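You operate a simulated robot arm through the tools that you are given. There is no shell and no other tool.

You run a simulated robot arm. Do the job below in one go: nothing can be reset, and whatever is moved stays where it is left.

TASK
Warm the plate, free the waxed block and wipe the wax off.
Fine: the C on the wax bar, hands off the plate over 60 C; block on the felt pad, cloth back, dial off.

It is judged by the outcome, as a careful person would: the job done as asked, and still so three seconds after it is handed in. It fails if anything else is knocked over, pushed out of place, dropped, spilled or broken. Flat cloth is picked up by pressing the open fingertips on it (5 to 10 N) and closing them slowly along it; thin cloth reads only 2 to 8 mm in the jaws.

THE ROBOT
A 6-joint arm with a two-finger parallel gripper, fixed in place. Base frame: the origin is at the foot of the arm, x ahead of it, y to its left, z up. Units: cm, degrees, N and s.
With the tool pointing down near the work surface it reaches from about 28 to 74 cm from the base axis. Its first joint turns from -66.0 to 66.0 degrees. Payload 2.45 kg.
The tool frame sits at the grasp point between the pads (the TCP): z along the fingers, y along the line on which they close. The tips reach 2.4 cm beyond it. Largest opening 6.8 cm; finger width 1.7, thickness 1; the body of the gripper, 4 by 7 cm, starts 4.1 cm behind the TCP.
Orientation is told as [roll, pitch, yaw] about the base's x, y, z axes, in that order, counted from this pose: with the fingers straight down and closing along the base's y, the tool's x points along the base's -x, its y along +y and its z along -z.

THE INTERFACE
- The arm moves only by the tool drive_tool. Its argument "increments" is a list of rows, each an object of numbers (a shift or turn left out is 0, a gripper value left out holds the last): "dx", "dy", "dz": the shift along the tool's x, y, z in cm; "ax", "ay", "az": the turn, a rotation vector about the tool's x, y, z in rad; "jaw": the gripper command, from -1 (shut) to 1 (fully open), values between in proportion. In form: [{"dx": .., "dy": .., "dz": .., "ax": .., "ay": .., "az": .., "jaw": ..}, ...]. A call has 1 to 20 rows; each row shifts and turns the commanded pose from where the row before left it, along the tool's axes as they then stand. Rows are played at 5 a second. More than 5 cm and 8.6 degrees between two rows, or a gripper value outside its range, and nothing of the call is played. A pose out of reach is approached as far as the arm can. The call stops where the force on the tool passes 40 N (or 10 N more than at its start, if that is more) or the arm is blocked; 0.2 s more then pass. The fingers move at their own pace (about 10.8 cm/s each) and stop on an object; they squeeze with about 21 N. The grip force told is the motor's: it shows also when the fingers shut on nothing. Time passes only in rows, and 0.2 s behind the last, so rows that do not move let the fingers close. The reply holds the time, the measured pose of the TCP, the force on the tool along the base axes, the opening and the grip force, in the units named above and with some noise, with the torque about the TCP (base axes, N m) and any sound that the robot's microphone picked up.
- Cameras (640 x 400 px; columns grow to the right, rows downward): "scene" is fixed at [16.16, 41.42, 145.17]; the picture's right is [-0.80, -0.60, 0.00], its down [-0.41, 0.55, -0.73] and it looks along [0.44, -0.58, -0.68] (base axes); focal length 332 px, centre (320, 200). "wrist" rides on the gripper at [8.4, 1.1, -7.5] in the tool frame; the picture's right is [-0.13, 0.99, 0.00], its down [-0.60, -0.08, -0.79] and it looks along [-0.79, -0.10, 0.61] (tool axes); focal length 251 px, centre (320, 200).
- grab_frame(camera): a new picture of that camera. No time passes.
- measure_at(camera, pixels): there is no depth. For up to 12 entries [column, row, z] of the newest picture of that camera ("zoom" is the newest enlarged one), the place [x, y] in the base frame at which the ray of that pixel passes the height z, good to about 0.2 cm. No time passes.
- zoom(camera, box): a new picture of the part [left, top, right, bottom] of that camera's present view, enlarged. No time passes.
- job_done(): hands the job in; it is judged then, once.

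Leave the gripper open and the arm clear of the work at the hand-in unless told otherwise.

The tools are called after ">>>" by a JSON object that holds its "op" and its "data". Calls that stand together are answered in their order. drive_tool: Moves the arm, as the interface text tells. Its arguments: {"type":"object","properties":{"increments":{"type":"array","items":{"type":"object","properties":{"dx":{"type":"number"},"dy":{"type":"number"},"dz":{"type":"number"},"ax":{"type":"number"},"ay":{"type":"number"},"az":{"type":"number"},"jaw":{"type":"number"}}}}},"required":["increments"]} The other tools are called the same way: grab_frame (camera) takes a picture; measure_at (camera, pixels) gives the place at which the rays of pixels pass given heights; zoom (camera, box) takes an enlarged picture of a part of a camera's view; job_done () hands the job in.

At the start:

```text
t: 0.0
ee_pos: [43.4, -0.56, 109.74]
ee_rot: [0.0, 0.0, 0.0]
wrist_force: [-0.1, 0.2, 0.2]
ft_torque: [0.02, 0.01, 0.0]
opening: 6.82
gripper_force: 0.1
```

scene: 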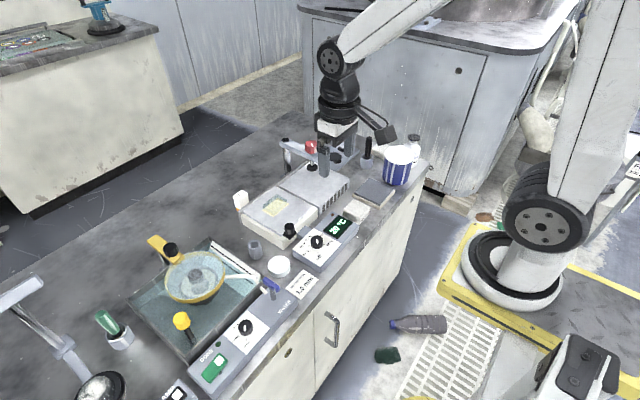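
wrist: 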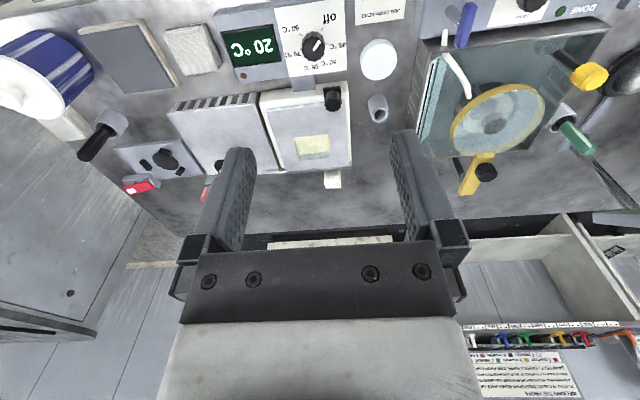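

I see a bench with a hot plate, its dial and a 20 °C display, a dark pad, a cloth-like square and other items. I'll zoom in on the parts before moving.

>>> {"op": "zoom", "data": {"camera": "scene", "box": [220, 120, 440, 260]}}

>>> {"op": "zoom", "data": {"camera": "wrist", "box": [60, 0, 420, 220]}}

>>> {"op": "zoom", "data": {"camera": "scene", "box": [240, 180, 400, 300]}}

```text
2.86 times, centred on (330, 190) of scene
```

zoom: 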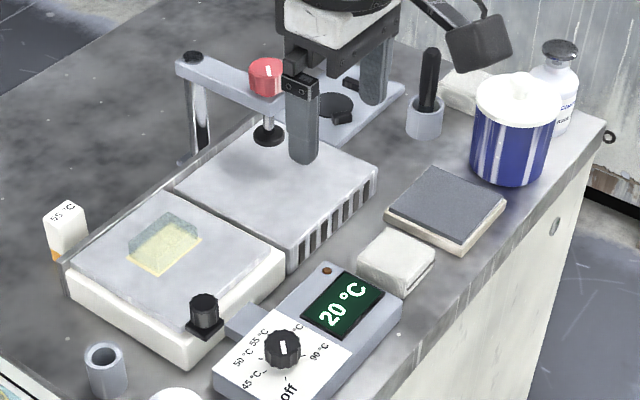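

```text
1.78 times, centred on (240, 110) of wrist
```

zoom: 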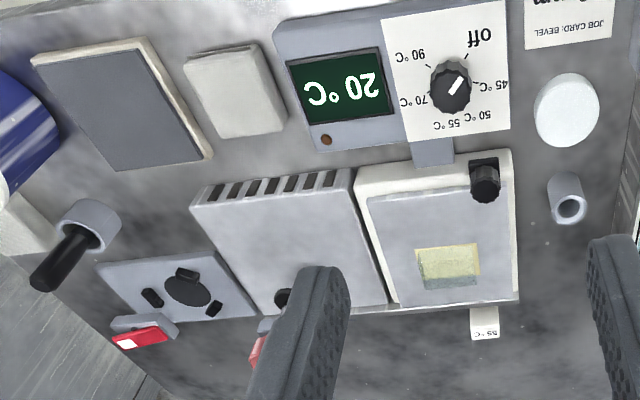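

```text
3.33 times, centred on (320, 240) of scene
```

zoom: 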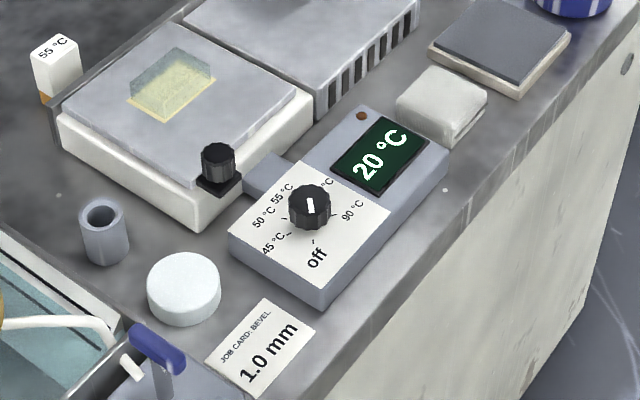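

I'll locate the heights by comparing the rays of the same features in both cameras: dial, glass block corners, felt pad and display.

>>> {"op": "grab_frame", "data": {"camera": "scene"}}

>>> {"op": "grab_frame", "data": {"camera": "wrist"}}

>>> {"op": "zoom", "data": {"camera": "wrist", "box": [200, 0, 400, 125]}}

>>> {"op": "measure_at", "data": {"camera": "scene", "pixels": [[317, 241, 70], [317, 241, 80], [317, 241, 90], [280, 268, 70], [280, 268, 80], [280, 268, 90], [375, 190, 70], [375, 190, 80], [375, 190, 90]]}}

>>> {"op": "measure_at", "data": {"camera": "wrist", "pixels": [[314, 44, 70], [314, 44, 80], [314, 44, 90], [378, 60, 70], [378, 60, 80], [378, 60, 90], [127, 52, 70], [127, 52, 80], [127, 52, 90]]}}

```text
taken
```

scene: 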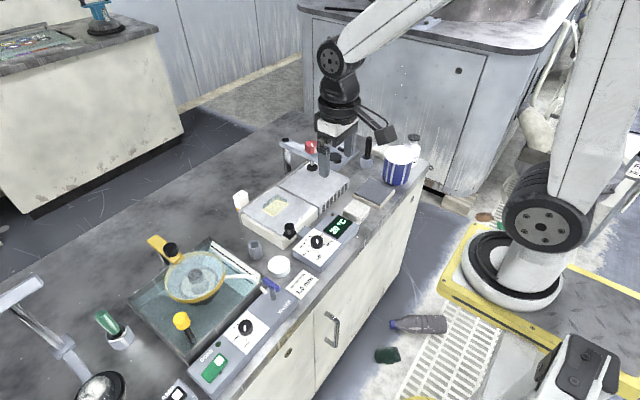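

```text
taken
```

wrist: 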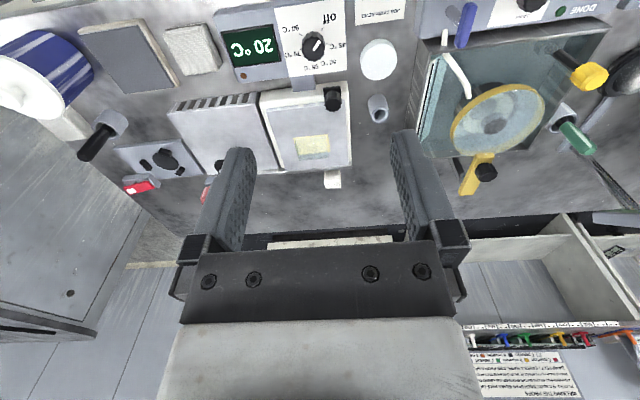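

```text
3.20 times, centred on (300, 62) of wrist
```

zoom: 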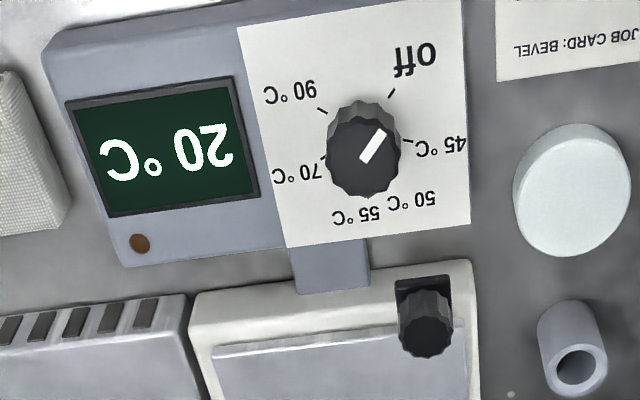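

```text
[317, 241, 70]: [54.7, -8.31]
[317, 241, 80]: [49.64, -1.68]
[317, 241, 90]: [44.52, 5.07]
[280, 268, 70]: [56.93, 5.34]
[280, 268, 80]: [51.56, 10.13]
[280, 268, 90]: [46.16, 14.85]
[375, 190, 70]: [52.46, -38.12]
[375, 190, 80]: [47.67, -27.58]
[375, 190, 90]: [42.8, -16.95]
```

```text
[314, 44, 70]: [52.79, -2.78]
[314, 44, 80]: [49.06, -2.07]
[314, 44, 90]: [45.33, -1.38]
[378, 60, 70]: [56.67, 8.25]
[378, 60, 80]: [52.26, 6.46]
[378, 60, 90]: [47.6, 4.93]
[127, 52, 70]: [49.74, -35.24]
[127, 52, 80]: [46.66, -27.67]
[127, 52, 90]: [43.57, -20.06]
```

The dial's white mark points to "off", and the order clockwise from above is off, 45, 50, 55, 70, 90. Next I'll read the wax bar and look closely at the block, pad and cloth.

>>> {"op": "zoom", "data": {"camera": "scene", "box": [225, 180, 289, 220]}}

>>> {"op": "zoom", "data": {"camera": "scene", "box": [250, 180, 314, 220]}}

>>> {"op": "zoom", "data": {"camera": "scene", "box": [330, 165, 426, 225]}}

>>> {"op": "zoom", "data": {"camera": "wrist", "box": [280, 110, 376, 190]}}

```text
10.00 times, centred on (257, 200) of scene
```

zoom: 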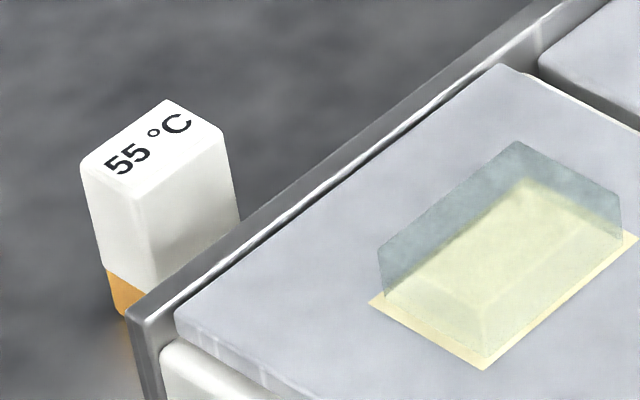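

```text
10.00 times, centred on (282, 200) of scene
```

zoom: 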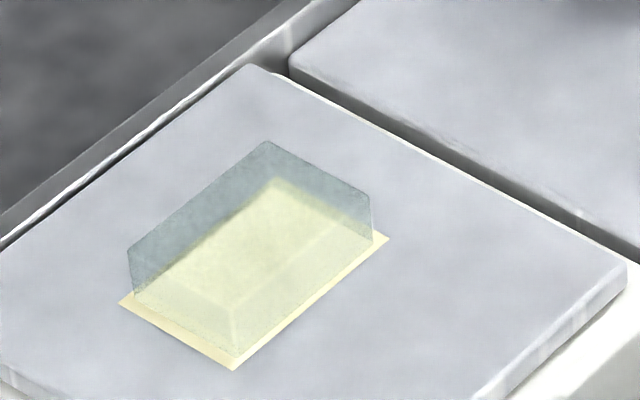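

```text
6.67 times, centred on (378, 195) of scene
```

zoom: 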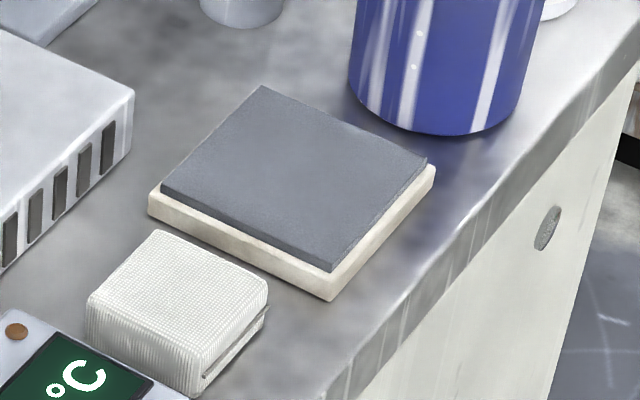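

```text
5.00 times, centred on (328, 150) of wrist
```

zoom: 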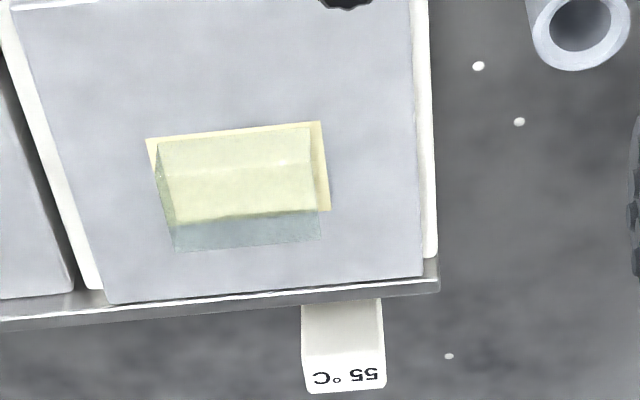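

The wax bar reads 55 °C. I'll now triangulate the wax corners, felt corners and cloth corners.

>>> {"op": "measure_at", "data": {"camera": "scene", "pixels": [[273.5, 217, 70], [273.5, 217, 80], [288.8, 203.8, 70], [288.8, 203.8, 80], [262, 210, 70], [262, 210, 80], [380, 205.2, 70], [380, 205.2, 80], [394.2, 189, 70], [394.2, 189, 80], [369.3, 177.9, 70], [369.3, 177.9, 80]]}}

>>> {"op": "measure_at", "data": {"camera": "wrist", "pixels": [[328.4, 134.2, 70], [328.4, 134.2, 80], [293.4, 137.6, 70], [293.4, 137.6, 80], [330.4, 152, 70], [330.4, 152, 80], [144, 21.5, 70], [144, 21.5, 80], [80, 32, 70], [80, 32, 80], [117, 95, 70], [117, 95, 80]]}}

```text
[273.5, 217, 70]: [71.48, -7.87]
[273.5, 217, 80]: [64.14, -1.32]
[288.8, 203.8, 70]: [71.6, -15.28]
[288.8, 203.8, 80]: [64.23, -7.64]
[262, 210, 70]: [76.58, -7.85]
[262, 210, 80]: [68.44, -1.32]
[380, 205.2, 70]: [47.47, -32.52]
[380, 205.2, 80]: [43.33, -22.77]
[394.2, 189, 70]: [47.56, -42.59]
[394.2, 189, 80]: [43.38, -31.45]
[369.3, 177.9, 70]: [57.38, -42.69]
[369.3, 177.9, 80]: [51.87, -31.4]
```

```text
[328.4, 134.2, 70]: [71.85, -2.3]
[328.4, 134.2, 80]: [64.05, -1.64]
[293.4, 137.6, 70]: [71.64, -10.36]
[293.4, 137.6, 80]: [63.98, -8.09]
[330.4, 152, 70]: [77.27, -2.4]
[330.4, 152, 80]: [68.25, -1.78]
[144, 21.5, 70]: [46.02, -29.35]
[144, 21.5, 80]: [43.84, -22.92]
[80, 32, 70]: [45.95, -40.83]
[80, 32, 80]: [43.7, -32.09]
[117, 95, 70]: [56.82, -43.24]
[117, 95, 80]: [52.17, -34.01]
```

The plate top is near z 79.3 and the dial top near z 79.6. The wax patch spans x of about 64.6 to 68.9 and y of about -8.3 to -1.7. I'll come down above the dial at z 95 to see more closely.

>>> {"op": "drive_tool", "data": {"increments": [{"dx": -1.2, "dy": -0.27, "dz": 2.9, "jaw": 1}, {"dx": -1.2, "dy": -0.27, "dz": 2.9}, {"dx": -1.2, "dy": -0.27, "dz": 2.9}, {"dx": -1.2, "dy": -0.27, "dz": 2.9}, {"dx": -1.2, "dy": -0.27, "dz": 2.9}, {}]}}

>>> {"op": "grab_frame", "data": {"camera": "wrist"}}

>>> {"op": "grab_frame", "data": {"camera": "scene"}}

```text
t: 1.4
ee_pos: [49.47, -1.76, 94.86]
ee_rot: [0.0, 0.0, 0.0]
wrist_force: [0.2, 0.4, 0.4]
ft_torque: [0.01, -0.02, 0.01]
opening: 6.81
gripper_force: 0.1
```

```text
taken
```

wrist: 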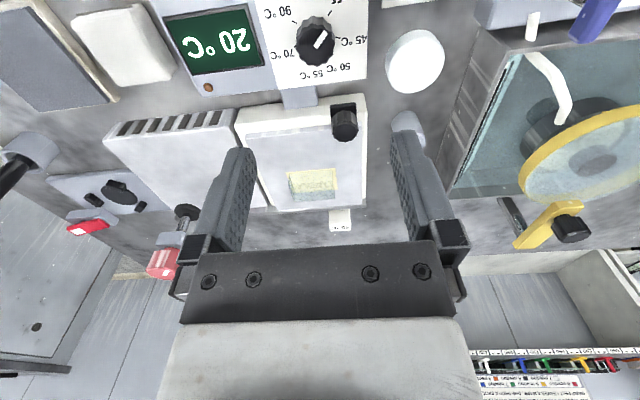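

```text
taken
```

scene: 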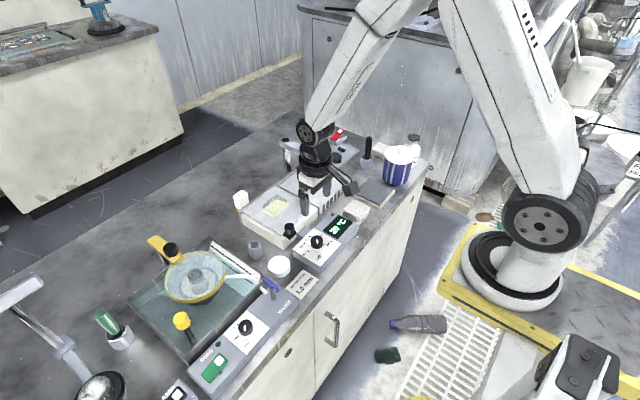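

The dial sits at about (318,42) in the wrist view. I'll enlarge it, the black knob on the plate's corner, and the block.

>>> {"op": "zoom", "data": {"camera": "wrist", "box": [250, 0, 378, 80]}}

>>> {"op": "zoom", "data": {"camera": "wrist", "box": [240, 95, 400, 215]}}

>>> {"op": "zoom", "data": {"camera": "scene", "box": [280, 215, 344, 255]}}

```text
5.00 times, centred on (314, 40) of wrist
```

zoom: 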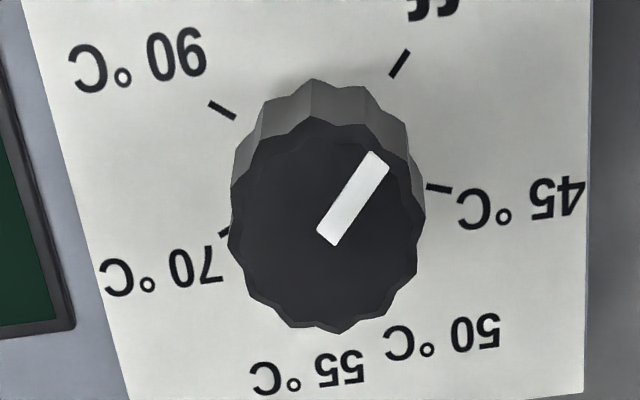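

```text
3.33 times, centred on (320, 155) of wrist
```

zoom: 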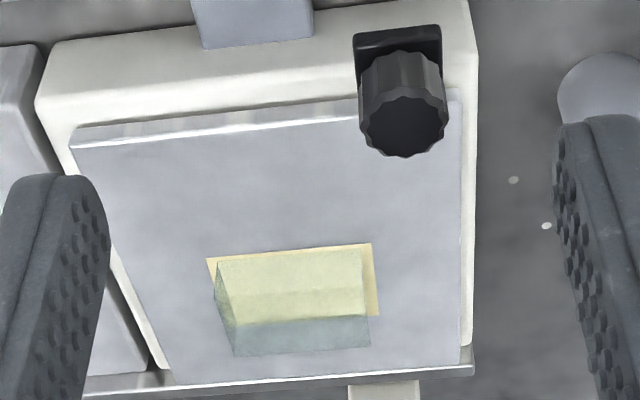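

```text
10.00 times, centred on (312, 235) of scene
```

zoom: 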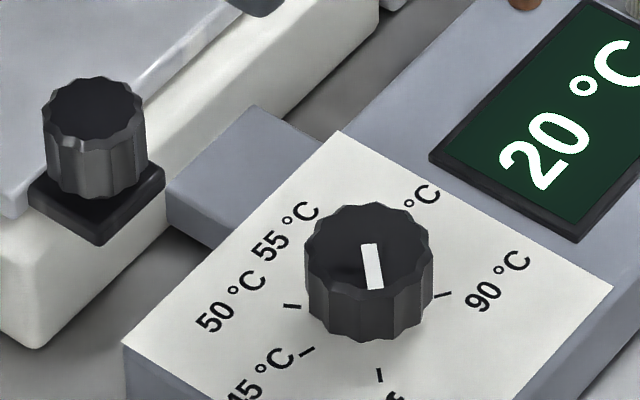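

I'll measure the dial's ticks in both pictures to get the panel height and the angle of each mark.

>>> {"op": "measure_at", "data": {"camera": "wrist", "pixels": [[330, 12.6, 76], [330, 12.6, 78], [338, 37.6, 76], [338, 37.6, 78], [294.4, 22, 76], [294.4, 22, 78], [295.2, 46.6, 76], [295.2, 46.6, 78], [317, 47, 78], [317, 47, 80], [325, 33.5, 78], [325, 33.5, 80]]}}

>>> {"op": "measure_at", "data": {"camera": "scene", "pixels": [[318, 249, 76], [318, 249, 78], [310.7, 246.6, 76], [310.7, 246.6, 78], [309.2, 242.1, 76], [309.2, 242.1, 78], [324.3, 240.9, 76], [324.3, 240.9, 78], [317, 236.5, 78], [317, 236.5, 80], [317.6, 240.5, 78], [317.6, 240.5, 80]]}}

```text
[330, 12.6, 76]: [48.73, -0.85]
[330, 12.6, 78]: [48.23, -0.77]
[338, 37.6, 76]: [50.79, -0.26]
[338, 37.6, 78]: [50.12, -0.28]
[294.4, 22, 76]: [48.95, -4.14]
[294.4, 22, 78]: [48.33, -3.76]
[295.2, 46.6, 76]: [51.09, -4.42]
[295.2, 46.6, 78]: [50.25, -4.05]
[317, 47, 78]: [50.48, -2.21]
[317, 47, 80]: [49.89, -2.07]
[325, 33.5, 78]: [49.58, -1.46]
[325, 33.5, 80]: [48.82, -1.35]
```

```text
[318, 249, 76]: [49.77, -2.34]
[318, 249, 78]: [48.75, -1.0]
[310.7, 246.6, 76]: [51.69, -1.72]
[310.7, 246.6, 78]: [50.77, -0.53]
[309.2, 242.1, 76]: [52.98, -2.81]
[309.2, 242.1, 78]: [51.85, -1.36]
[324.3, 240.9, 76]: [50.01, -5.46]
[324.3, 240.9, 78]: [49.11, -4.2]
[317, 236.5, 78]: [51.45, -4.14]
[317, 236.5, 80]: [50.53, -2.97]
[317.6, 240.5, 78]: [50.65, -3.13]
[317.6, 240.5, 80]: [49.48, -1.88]
```

The knob centre is near (49.5,-2.15), its top is near z 81.2 and the panel near z 78.3. The 55 tick is hidden behind the knob. I'll yaw the tool about +83° up here so the camera sees the dial from the -y side.

>>> {"op": "drive_tool", "data": {"increments": [{"az": -0.145}, {"az": -0.145}, {"az": -0.145}, {"az": -0.145}, {"az": -0.145}, {"az": -0.145}, {"az": -0.145}, {"az": -0.145}, {"az": -0.145}, {"az": -0.145}, {}]}}

>>> {"op": "grab_frame", "data": {"camera": "wrist"}}

```text
t: 3.8
ee_pos: [49.56, -1.9, 95.12]
ee_rot: [0.0, 0.0, 83.1]
wrist_force: [0.3, -0.8, -0.5]
ft_torque: [-0.01, -0.01, 0.01]
opening: 6.76
gripper_force: 0.1
```

```text
taken
```

wrist: 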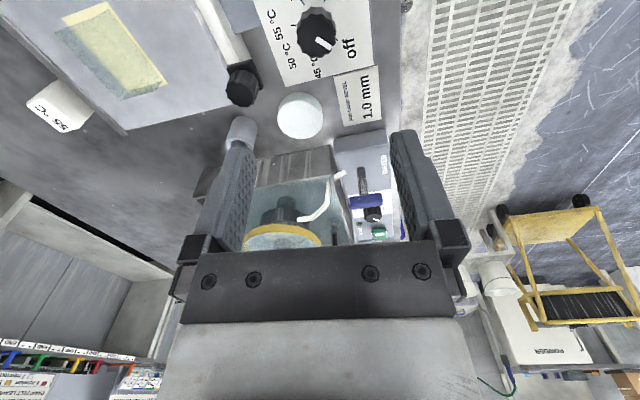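

The dial is now at about (316,32) seen from the -y side. I'll enlarge it, and the block at (115,50).

>>> {"op": "zoom", "data": {"camera": "wrist", "box": [250, 0, 378, 80]}}

>>> {"op": "measure_at", "data": {"camera": "zoom", "pixels": [[320, 200, 78.3]]}}

>>> {"op": "zoom", "data": {"camera": "wrist", "box": [40, 0, 200, 100]}}

```text
5.00 times, centred on (314, 40) of wrist
```

zoom: 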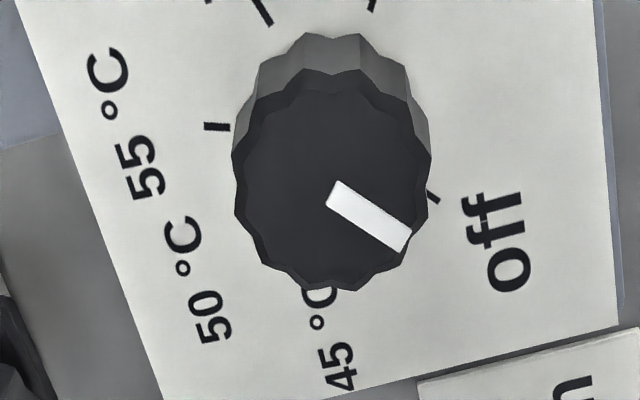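

```text
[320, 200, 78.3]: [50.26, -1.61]
```

```text
4.00 times, centred on (120, 50) of wrist
```

zoom: 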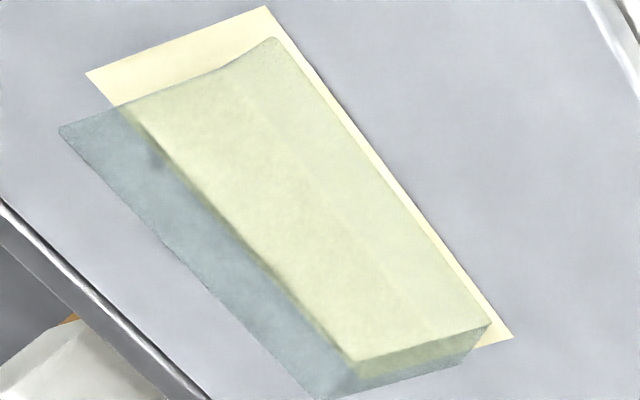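

Visible ticks in this zoom: 55 at (216,127), 70 at (262,12), 90 at (372,5), off at (432,197). I'll measure these on the panel plane.

>>> {"op": "measure_at", "data": {"camera": "wrist", "pixels": [[293.2, 25.4, 78.3], [302.4, 2.4, 78.3], [324.4, 1, 78.3], [336.4, 39.4, 78.3], [318, 37, 81.0], [331.5, 47.5, 81.0], [316, 35, 81.0], [293.2, 25.4, 77.5], [336.4, 39.4, 77.5]]}}

>>> {"op": "grab_frame", "data": {"camera": "scene"}}

>>> {"op": "zoom", "data": {"camera": "scene", "box": [230, 180, 326, 240]}}

```text
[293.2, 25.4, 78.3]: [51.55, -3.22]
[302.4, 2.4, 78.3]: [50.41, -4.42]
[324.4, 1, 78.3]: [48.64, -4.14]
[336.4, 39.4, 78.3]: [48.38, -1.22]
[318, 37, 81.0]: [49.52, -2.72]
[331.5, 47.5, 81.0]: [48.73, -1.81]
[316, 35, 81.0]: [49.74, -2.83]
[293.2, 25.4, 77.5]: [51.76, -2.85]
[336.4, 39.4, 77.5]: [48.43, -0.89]
```

```text
taken
```

scene: 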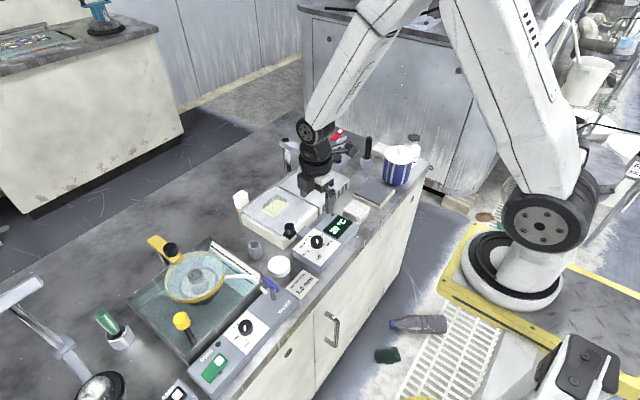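

```text
6.67 times, centred on (278, 210) of scene
```

zoom: 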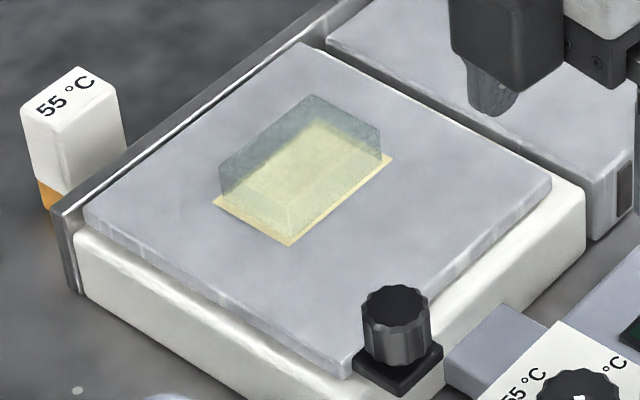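

The angle from off to 55 works out to about 155° clockwise from above. The knob centre is near (49.7,-2.2), its top near z 80.3 and the panel near z 77.5. I'll descend to z 84 above the knob with the jaw open, then check.

>>> {"op": "drive_tool", "data": {"increments": [{"dx": 0.28, "dy": -0.175, "dz": 2.5, "jaw": 1}, {"dz": 2.8}, {"dz": 2.8}, {"dz": 2.0}, {"dz": 1.0}, {}]}}

>>> {"op": "grab_frame", "data": {"camera": "wrist"}}

>>> {"op": "zoom", "data": {"camera": "scene", "box": [272, 200, 368, 260]}}

```text
t: 5.2
ee_pos: [49.83, -2.3, 84.25]
ee_rot: [0.0, -0.1, 83.1]
wrist_force: [0.8, 0.1, 0.2]
ft_torque: [-0.03, -0.02, 0.03]
opening: 6.81
gripper_force: 0.1
```

```text
taken
```

wrist: 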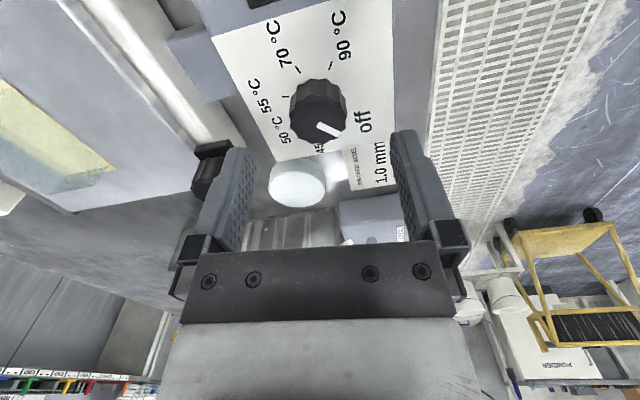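

```text
6.67 times, centred on (320, 230) of scene
```

zoom: 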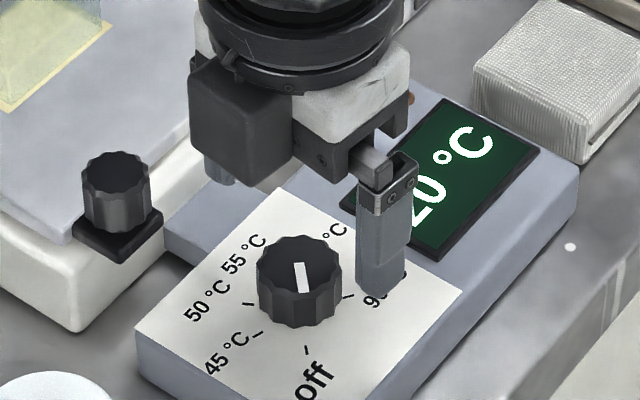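

The knob is at about (318,108) between the fingers, and all ticks except 45 are now visible. I'll enlarge and measure them.

>>> {"op": "zoom", "data": {"camera": "wrist", "box": [240, 50, 400, 150]}}

>>> {"op": "measure_at", "data": {"camera": "zoom", "pixels": [[320, 200, 77.5]]}}

```text
4.00 times, centred on (320, 100) of wrist
```

zoom: 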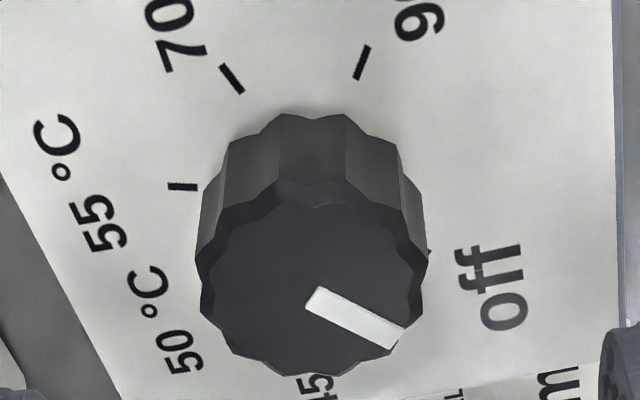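

```text
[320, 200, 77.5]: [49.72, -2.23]
```

>>> {"op": "measure_at", "data": {"camera": "zoom", "pixels": [[183, 187, 77.5], [232, 79, 77.5], [362, 63, 77.5], [429, 251, 77.5], [314, 282, 80.3], [390, 335, 80.3], [313, 300, 80.3], [197, 255, 80.3], [428, 255, 80.3], [312, 375, 80.3], [312, 185, 80.3]]}}

```text
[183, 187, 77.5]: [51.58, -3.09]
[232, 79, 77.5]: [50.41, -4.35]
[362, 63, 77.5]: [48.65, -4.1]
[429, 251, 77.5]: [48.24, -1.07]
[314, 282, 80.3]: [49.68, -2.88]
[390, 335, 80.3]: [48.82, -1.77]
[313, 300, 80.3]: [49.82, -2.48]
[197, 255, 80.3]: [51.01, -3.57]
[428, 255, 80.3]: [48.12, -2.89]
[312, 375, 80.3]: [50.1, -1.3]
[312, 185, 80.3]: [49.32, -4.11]
```

Fitted tick angles put 55 about 154° clockwise from off, and the knob centre at about (49.65,-2.3). I'll descend to z about 80.5, close on the knob and read the forces.

>>> {"op": "drive_tool", "data": {"increments": [{"dx": 0.02, "dy": 0.18, "dz": 1.5}, {"dz": 1.25}, {"dz": 1.0}, {}]}}

>>> {"op": "grab_frame", "data": {"camera": "wrist"}}

>>> {"op": "zoom", "data": {"camera": "scene", "box": [272, 200, 368, 260]}}

```text
t: 6.2
ee_pos: [49.58, -2.17, 80.34]
ee_rot: [-0.1, 0.1, 83.1]
wrist_force: [0.1, 0.7, -0.2]
ft_torque: [-0.03, 0.0, -0.02]
opening: 6.8
gripper_force: 0.1
```

```text
taken
```

wrist: 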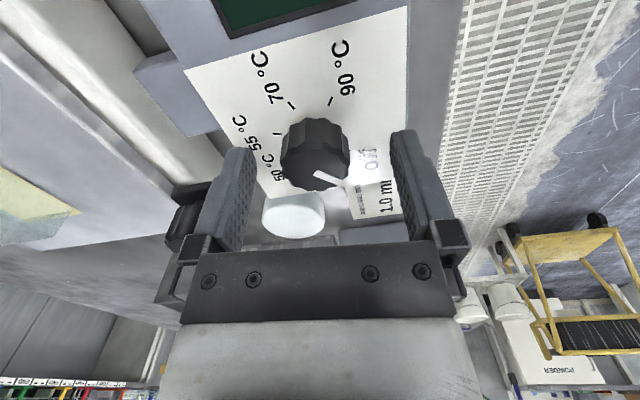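

```text
6.67 times, centred on (320, 230) of scene
```

zoom: 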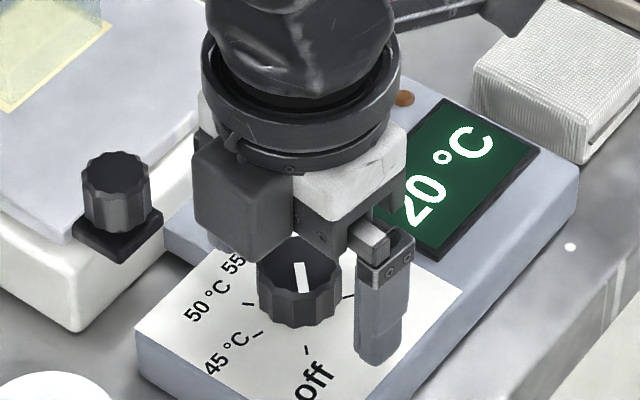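

The fingers straddle the knob, with TCP z at 80.34. I'll close on it gradually and read the opening and forces.

>>> {"op": "drive_tool", "data": {"increments": [{"jaw": 0.3}, {"jaw": 0.0}, {"jaw": -0.2}, {}]}}

>>> {"op": "grab_frame", "data": {"camera": "wrist"}}

```text
t: 7.2
ee_pos: [49.68, -2.15, 80.49]
ee_rot: [-0.2, 0.0, 83.1]
wrist_force: [9.0, -1.3, 2.0]
ft_torque: [0.03, -0.1, 0.01]
opening: 3.4
gripper_force: 4.2
```

```text
taken
```

wrist: 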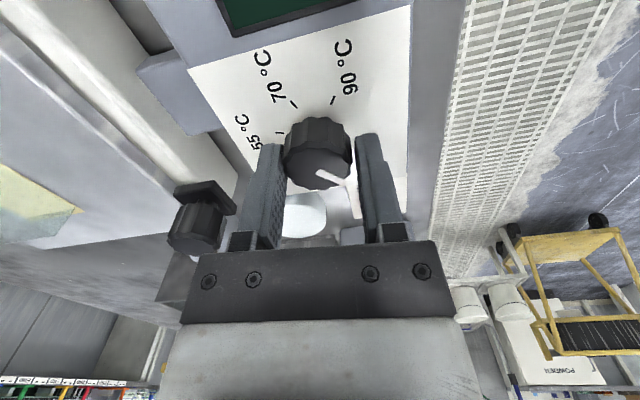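

One finger touches first (+9 N in x), so the knob sits about 0.2 cm further in +x. I'll shift by that and close fully.

>>> {"op": "drive_tool", "data": {"increments": [{"dy": -0.12}, {"dy": -0.1}, {"jaw": -0.6}, {"jaw": -1}, {}]}}

>>> {"op": "grab_frame", "data": {"camera": "wrist"}}

```text
t: 8.4
ee_pos: [49.9, -2.09, 80.26]
ee_rot: [0.1, 0.0, 83.1]
wrist_force: [0.4, -2.0, 1.3]
ft_torque: [-0.11, -0.64, -0.06]
opening: 3.12
gripper_force: 44.1
```

```text
taken
```

wrist: 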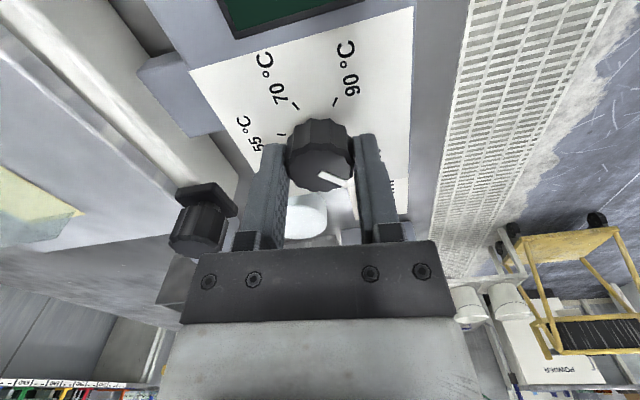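

The knob is gripped at 3.12 cm with small side force. I'll turn clockwise (positive az) in small steps, starting with 40°.

>>> {"op": "drive_tool", "data": {"increments": [{"az": 0.14}, {"az": 0.14}, {"az": 0.14}, {"az": 0.14}, {"az": 0.14}, {}]}}

>>> {"op": "grab_frame", "data": {"camera": "wrist"}}

>>> {"op": "zoom", "data": {"camera": "scene", "box": [272, 200, 368, 260]}}

```text
t: 9.8
ee_pos: [49.81, -2.34, 80.43]
ee_rot: [-0.1, -0.1, 42.9]
wrist_force: [6.2, -19.1, 7.8]
ft_torque: [-0.23, 0.37, 0.01]
opening: 3.11
gripper_force: 44.5
```

```text
taken
```

wrist: 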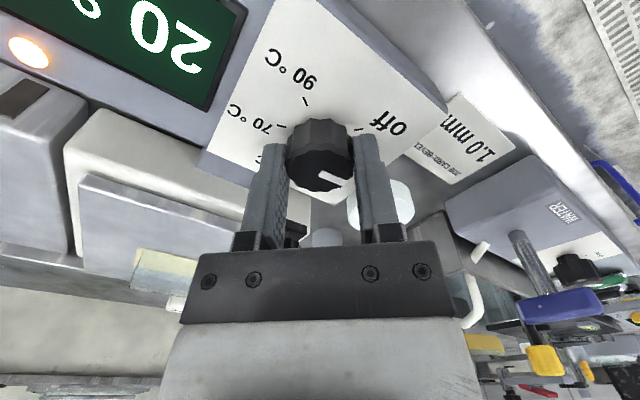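

```text
6.67 times, centred on (320, 230) of scene
```

zoom: 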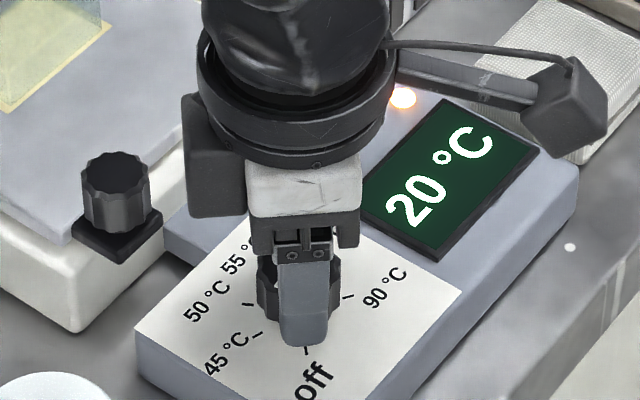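

The orange heater light came on. There's 19 N of side load, so the knob axis is about 0.35 cm further in -y. I'll open slightly, recentre, and regrip.

>>> {"op": "drive_tool", "data": {"increments": [{"jaw": 0.25}, {"jaw": 0.25}, {"dx": 0.268, "dy": -0.229}, {"jaw": -0.05}, {"jaw": -0.5}, {"jaw": -1}, {}]}}

>>> {"op": "grab_frame", "data": {"camera": "wrist"}}

```text
t: 11.4
ee_pos: [49.39, -2.47, 80.28]
ee_rot: [0.2, 0.2, 43.0]
wrist_force: [-11.7, 8.8, 4.9]
ft_torque: [-0.13, 0.17, 0.05]
opening: 3.13
gripper_force: 44.7
```

```text
taken
```

wrist: 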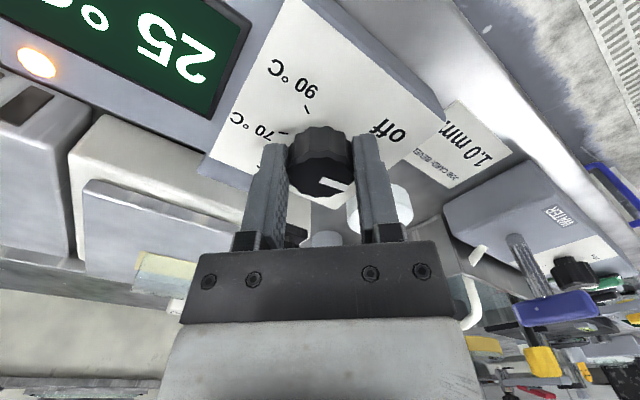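

The side force flipped to about 14 N, so I overshot by 0.1 cm. I'll correct that while gripped and continue turning; the plate reads 25 °C.

>>> {"op": "drive_tool", "data": {"increments": [{"dy": 0.1}, {}]}}

```text
t: 12.0
ee_pos: [49.49, -2.4, 80.27]
ee_rot: [0.1, 0.1, 42.9]
wrist_force: [-13.3, -0.2, 4.5]
ft_torque: [-0.54, 0.61, 0.02]
opening: 3.14
gripper_force: 44.4
```

Residual side load is about 13 N in -x. I'll nudge to relieve it and turn another 40°.

>>> {"op": "drive_tool", "data": {"increments": [{"dx": 0.06, "dy": 0.05}, {"az": 0.14}, {"az": 0.14}, {"az": 0.14}, {"az": 0.14}, {"az": 0.14}, {}]}}

>>> {"op": "zoom", "data": {"camera": "wrist", "box": [160, 0, 480, 200]}}

>>> {"op": "zoom", "data": {"camera": "scene", "box": [272, 200, 368, 260]}}

```text
t: 13.6
ee_pos: [49.34, -2.19, 80.35]
ee_rot: [-0.1, 0.1, 2.8]
wrist_force: [-11.3, 29.0, -7.0]
ft_torque: [0.38, 1.0, 0.11]
opening: 3.1
gripper_force: 44.6
```

```text
2.00 times, centred on (320, 100) of wrist
```

zoom: 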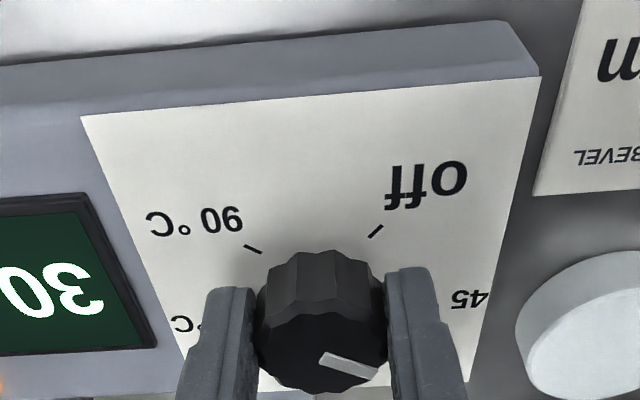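

```text
6.67 times, centred on (320, 230) of scene
```

zoom: 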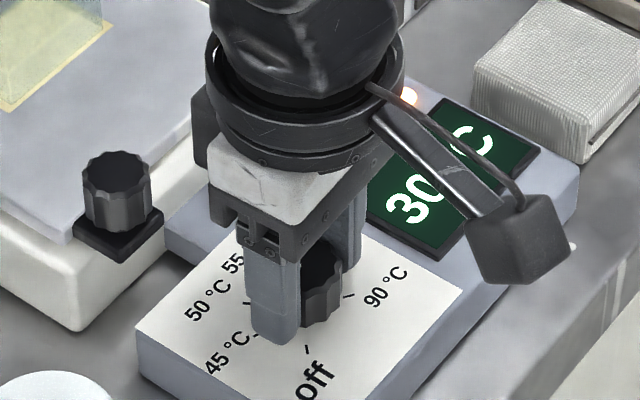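

The load is 29 N in +y. Tracking my commands, the knob axis is really near (49.58,-2.25). I'll open slightly, recentre, regrip and check the forces before turning on.

>>> {"op": "drive_tool", "data": {"increments": [{"jaw": 0.25}, {"jaw": 0.25}, {"dx": -0.2, "dy": 0.25}, {"jaw": -0.05}, {"jaw": -0.5}, {"jaw": -1}, {}]}}

>>> {"op": "zoom", "data": {"camera": "wrist", "box": [160, 0, 480, 200]}}

```text
t: 15.2
ee_pos: [49.73, -2.21, 80.42]
ee_rot: [0.0, -0.1, 2.9]
wrist_force: [1.8, -10.9, 1.8]
ft_torque: [0.15, 0.19, -0.04]
opening: 3.12
gripper_force: 44.5
```

```text
2.00 times, centred on (320, 100) of wrist
```

zoom: 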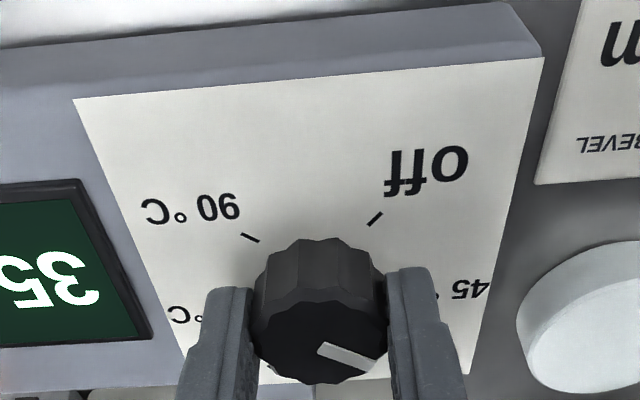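

Only -11 N in y remains. I'll nudge 0.09 cm and turn another 40°; the display reads 35 °C.

>>> {"op": "drive_tool", "data": {"increments": [{"dy": -0.09}, {"az": 0.14}, {"az": 0.14}, {"az": 0.14}, {"az": 0.14}, {"az": 0.14}, {}]}}

>>> {"op": "zoom", "data": {"camera": "scene", "box": [272, 200, 368, 260]}}

>>> {"op": "grab_frame", "data": {"camera": "wrist"}}

```text
t: 16.8
ee_pos: [49.74, -2.16, 80.38]
ee_rot: [0.1, -0.2, -37.2]
wrist_force: [-1.5, 4.8, 28.5]
ft_torque: [-0.54, -0.08, -0.02]
opening: 3.1
gripper_force: 44.8
```

```text
6.67 times, centred on (320, 230) of scene
```

zoom: 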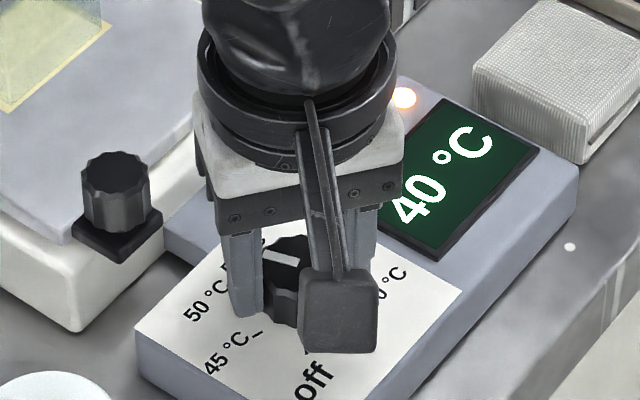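

```text
taken
```

wrist: 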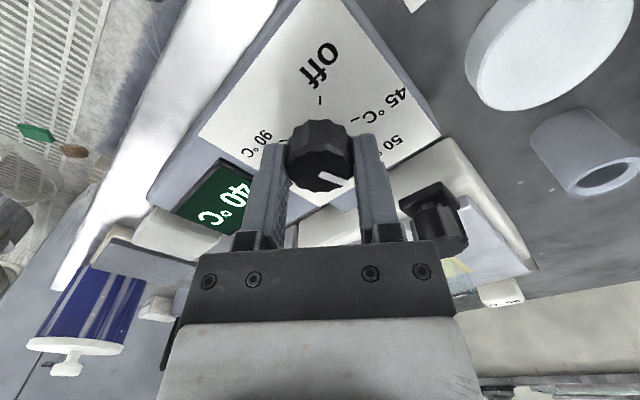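

Total turn is 120°, with 28 N vertical load built up. I'll relieve it by rising 0.2 cm and turn the remaining 34°.

>>> {"op": "drive_tool", "data": {"increments": [{"dz": -0.2}, {"az": 0.147}, {"az": 0.147}, {"az": 0.147}, {"az": 0.147}, {}]}}

>>> {"op": "grab_frame", "data": {"camera": "wrist"}}

>>> {"op": "zoom", "data": {"camera": "scene", "box": [272, 200, 368, 260]}}

```text
t: 18.2
ee_pos: [49.65, -2.18, 80.46]
ee_rot: [-0.1, 0.0, -71.0]
wrist_force: [10.9, 16.1, -25.3]
ft_torque: [0.28, -0.23, -0.01]
opening: 3.11
gripper_force: 44.2
```

```text
taken
```

wrist: 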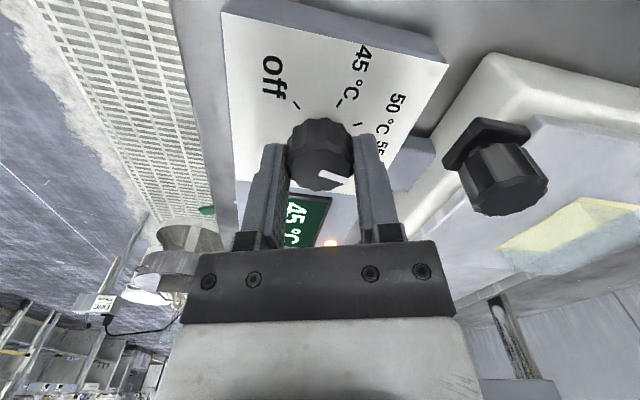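

```text
6.67 times, centred on (320, 230) of scene
```

zoom: 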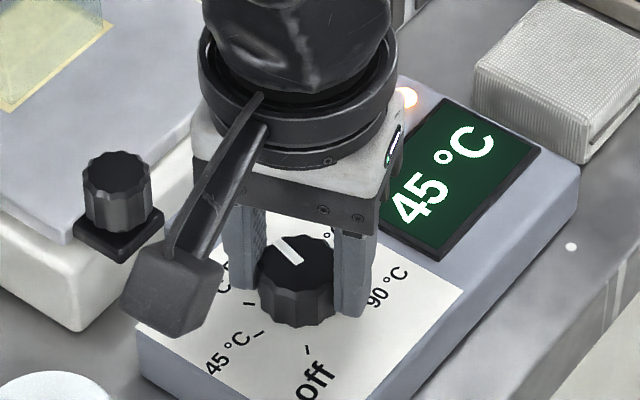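

The pointer is now on the far side, near 55, and the display reads 45 °C. I'll open and rise to check the pointer against the tick.

>>> {"op": "drive_tool", "data": {"increments": [{"jaw": 0.1}, {"jaw": 0.6}, {"dz": -1.5}, {"dz": -3, "jaw": 1}, {}]}}

>>> {"op": "grab_frame", "data": {"camera": "wrist"}}

>>> {"op": "zoom", "data": {"camera": "scene", "box": [272, 200, 368, 260]}}

```text
t: 19.4
ee_pos: [49.74, -2.36, 85.05]
ee_rot: [0.0, 0.1, -70.9]
wrist_force: [0.8, 0.6, -0.1]
ft_torque: [-0.03, 0.0, 0.0]
opening: 6.8
gripper_force: 0.2
```

```text
taken
```

wrist: 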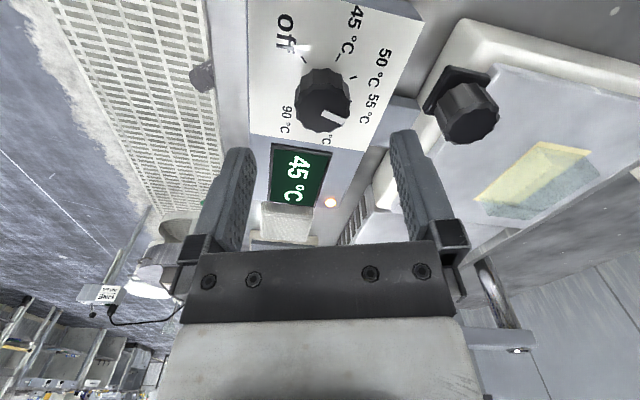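

```text
6.67 times, centred on (320, 230) of scene
```

zoom: 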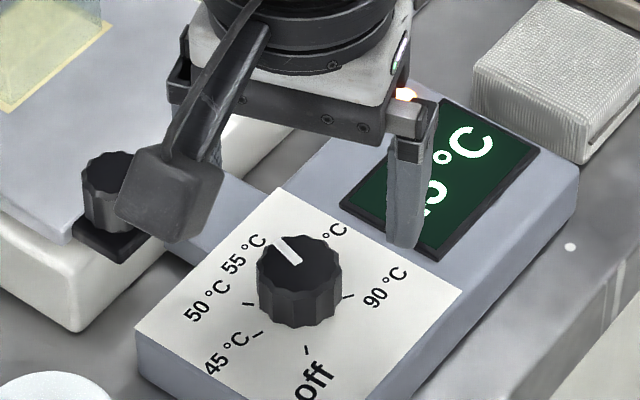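

I'll enlarge the wrist view of the dial and measure the pointer's direction.

>>> {"op": "zoom", "data": {"camera": "scene", "box": [296, 220, 344, 250]}}

>>> {"op": "zoom", "data": {"camera": "wrist", "box": [240, 50, 400, 150]}}

>>> {"op": "measure_at", "data": {"camera": "scene", "pixels": [[317, 239.6, 80.3], [313.25, 235.7, 80.3]]}}

```text
13.33 times, centred on (320, 235) of scene
```

zoom: 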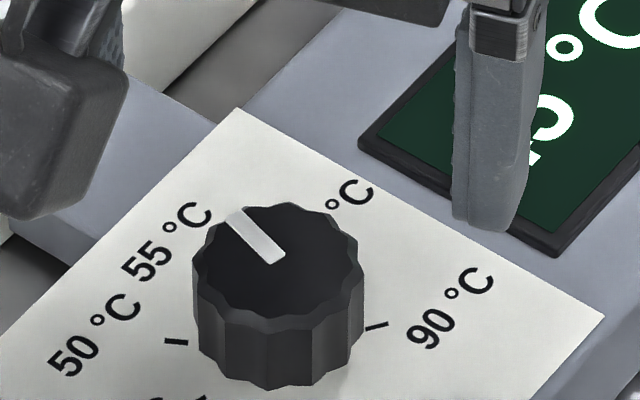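

```text
4.00 times, centred on (320, 100) of wrist
```

zoom: 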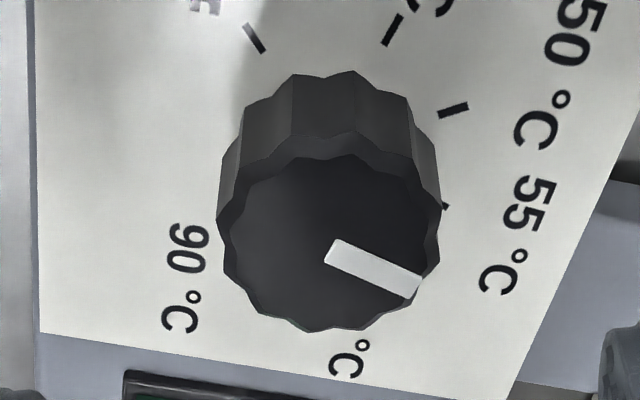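

```text
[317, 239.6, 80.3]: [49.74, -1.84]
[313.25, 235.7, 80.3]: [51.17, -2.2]
```

>>> {"op": "measure_at", "data": {"camera": "wrist", "pixels": [[303.75, 59.5, 77.6], [338.25, 57.5, 77.6], [353, 77.5, 77.6], [351.25, 101.25, 77.6], [323.25, 112.5, 80.3], [343.75, 121.75, 80.3], [296, 111, 80.3], [350, 111, 80.3]]}}

```text
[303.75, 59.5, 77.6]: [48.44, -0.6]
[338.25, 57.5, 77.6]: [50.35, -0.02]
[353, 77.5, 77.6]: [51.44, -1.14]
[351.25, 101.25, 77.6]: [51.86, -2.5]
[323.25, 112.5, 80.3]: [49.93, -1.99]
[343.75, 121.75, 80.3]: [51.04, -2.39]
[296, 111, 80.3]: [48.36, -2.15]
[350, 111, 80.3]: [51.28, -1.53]
```

The pointer measures 104–110° and the 55 tick about 103–107°, so the dial is on 55. I'll rise and move back for a view of the plate, cloth and felt pad while it warms.

>>> {"op": "drive_tool", "data": {"increments": [{"dz": -2.5}, {"dx": -1.255, "dy": -0.96, "dz": -2.5}, {"dx": -1.255, "dy": -0.96, "dz": -2.5}, {"dx": -1.255, "dy": -0.96, "dz": -2.5}, {"dx": -1.255, "dy": -0.96}, {}]}}

>>> {"op": "grab_frame", "data": {"camera": "wrist"}}

>>> {"op": "grab_frame", "data": {"camera": "scene"}}

>>> {"op": "zoom", "data": {"camera": "scene", "box": [292, 170, 420, 250]}}

```text
t: 20.8
ee_pos: [47.75, -8.26, 95.02]
ee_rot: [0.1, 0.1, -70.9]
wrist_force: [-0.4, -0.1, 0.2]
ft_torque: [0.01, 0.0, -0.02]
opening: 6.8
gripper_force: 0.0
```

```text
taken
```

wrist: 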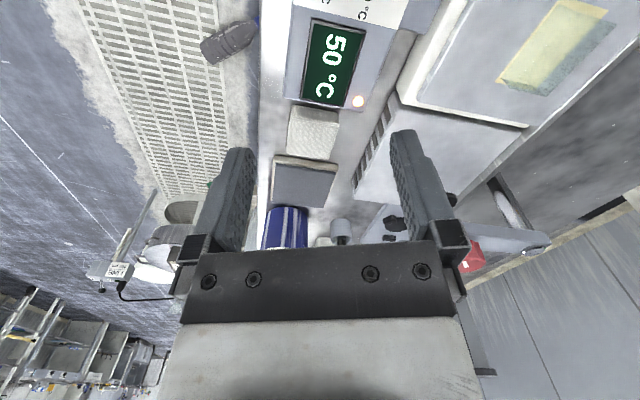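

```text
taken
```

scene: 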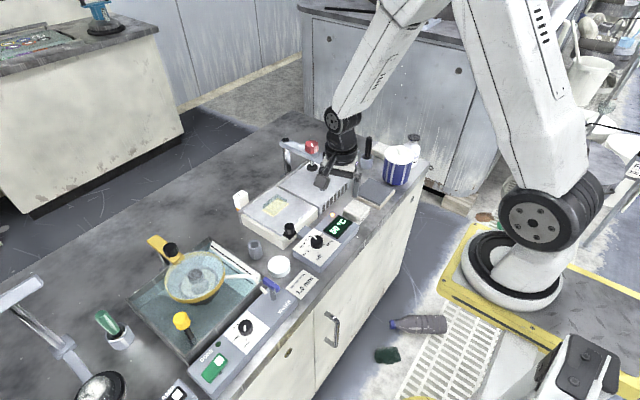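

```text
5.00 times, centred on (356, 210) of scene
```

zoom: 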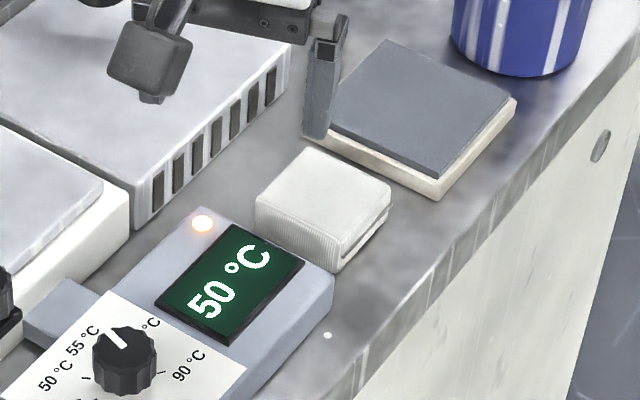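

The display reads 50 °C. I'll enlarge the cloth and felt pad in the wrist view and measure their corners in both views.

>>> {"op": "zoom", "data": {"camera": "wrist", "box": [240, 90, 400, 250]}}

>>> {"op": "measure_at", "data": {"camera": "scene", "pixels": [[354.4, 199.4, 78], [370.2, 207.2, 78], [359, 219, 78], [343.2, 209.6, 78], [354.4, 199.4, 76], [370.2, 207.2, 76], [369.2, 178.2, 78], [394.4, 189, 78], [381, 205, 78], [357, 191, 78], [381, 205, 76], [369.2, 178.2, 76]]}}

```text
2.50 times, centred on (320, 170) of wrist
```

zoom: 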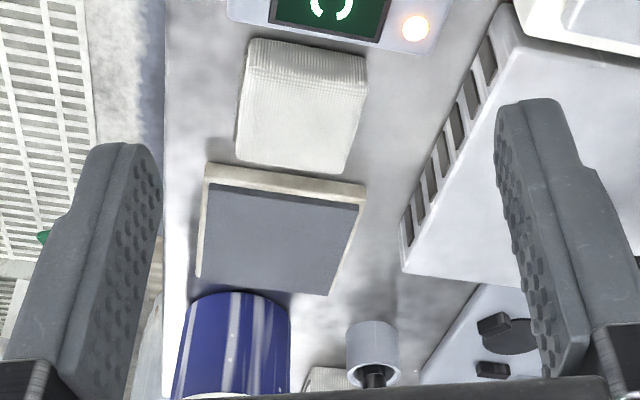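

```text
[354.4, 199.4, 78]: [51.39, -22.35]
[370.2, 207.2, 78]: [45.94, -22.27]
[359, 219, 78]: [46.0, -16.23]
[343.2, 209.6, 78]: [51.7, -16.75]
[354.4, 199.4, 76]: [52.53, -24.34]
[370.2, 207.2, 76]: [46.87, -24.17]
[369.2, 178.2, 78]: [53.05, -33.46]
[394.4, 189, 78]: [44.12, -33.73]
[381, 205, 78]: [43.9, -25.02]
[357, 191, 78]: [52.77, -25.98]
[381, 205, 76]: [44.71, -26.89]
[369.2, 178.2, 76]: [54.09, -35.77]
```

>>> {"op": "measure_at", "data": {"camera": "zoom", "pixels": [[240, 158, 76], [240, 158, 78], [347, 172, 76], [347, 172, 78], [250, 78, 76], [250, 78, 78], [210, 188, 76], [210, 188, 78], [362, 206, 76], [362, 206, 78], [198, 275, 78], [328, 293, 78]]}}

>>> {"op": "zoom", "data": {"camera": "wrist", "box": [470, 0, 640, 106]}}

```text
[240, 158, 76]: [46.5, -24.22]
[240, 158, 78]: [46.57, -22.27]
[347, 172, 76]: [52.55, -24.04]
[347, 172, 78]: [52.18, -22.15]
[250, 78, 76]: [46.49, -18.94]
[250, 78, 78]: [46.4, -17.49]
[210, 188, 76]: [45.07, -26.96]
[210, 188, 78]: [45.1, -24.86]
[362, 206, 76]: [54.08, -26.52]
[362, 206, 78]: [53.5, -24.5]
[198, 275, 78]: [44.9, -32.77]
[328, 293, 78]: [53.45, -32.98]
```

```text
3.76 times, centred on (555, 53) of wrist
```

zoom: 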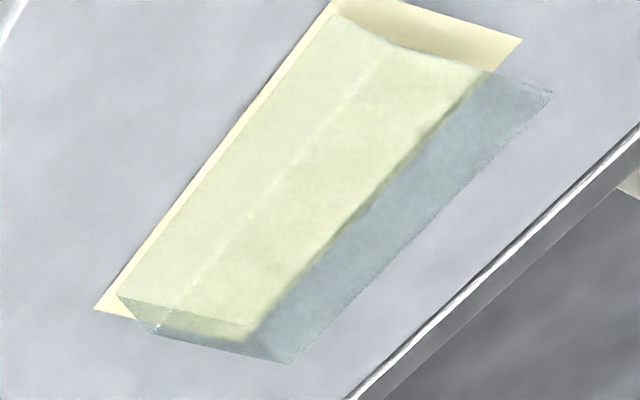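

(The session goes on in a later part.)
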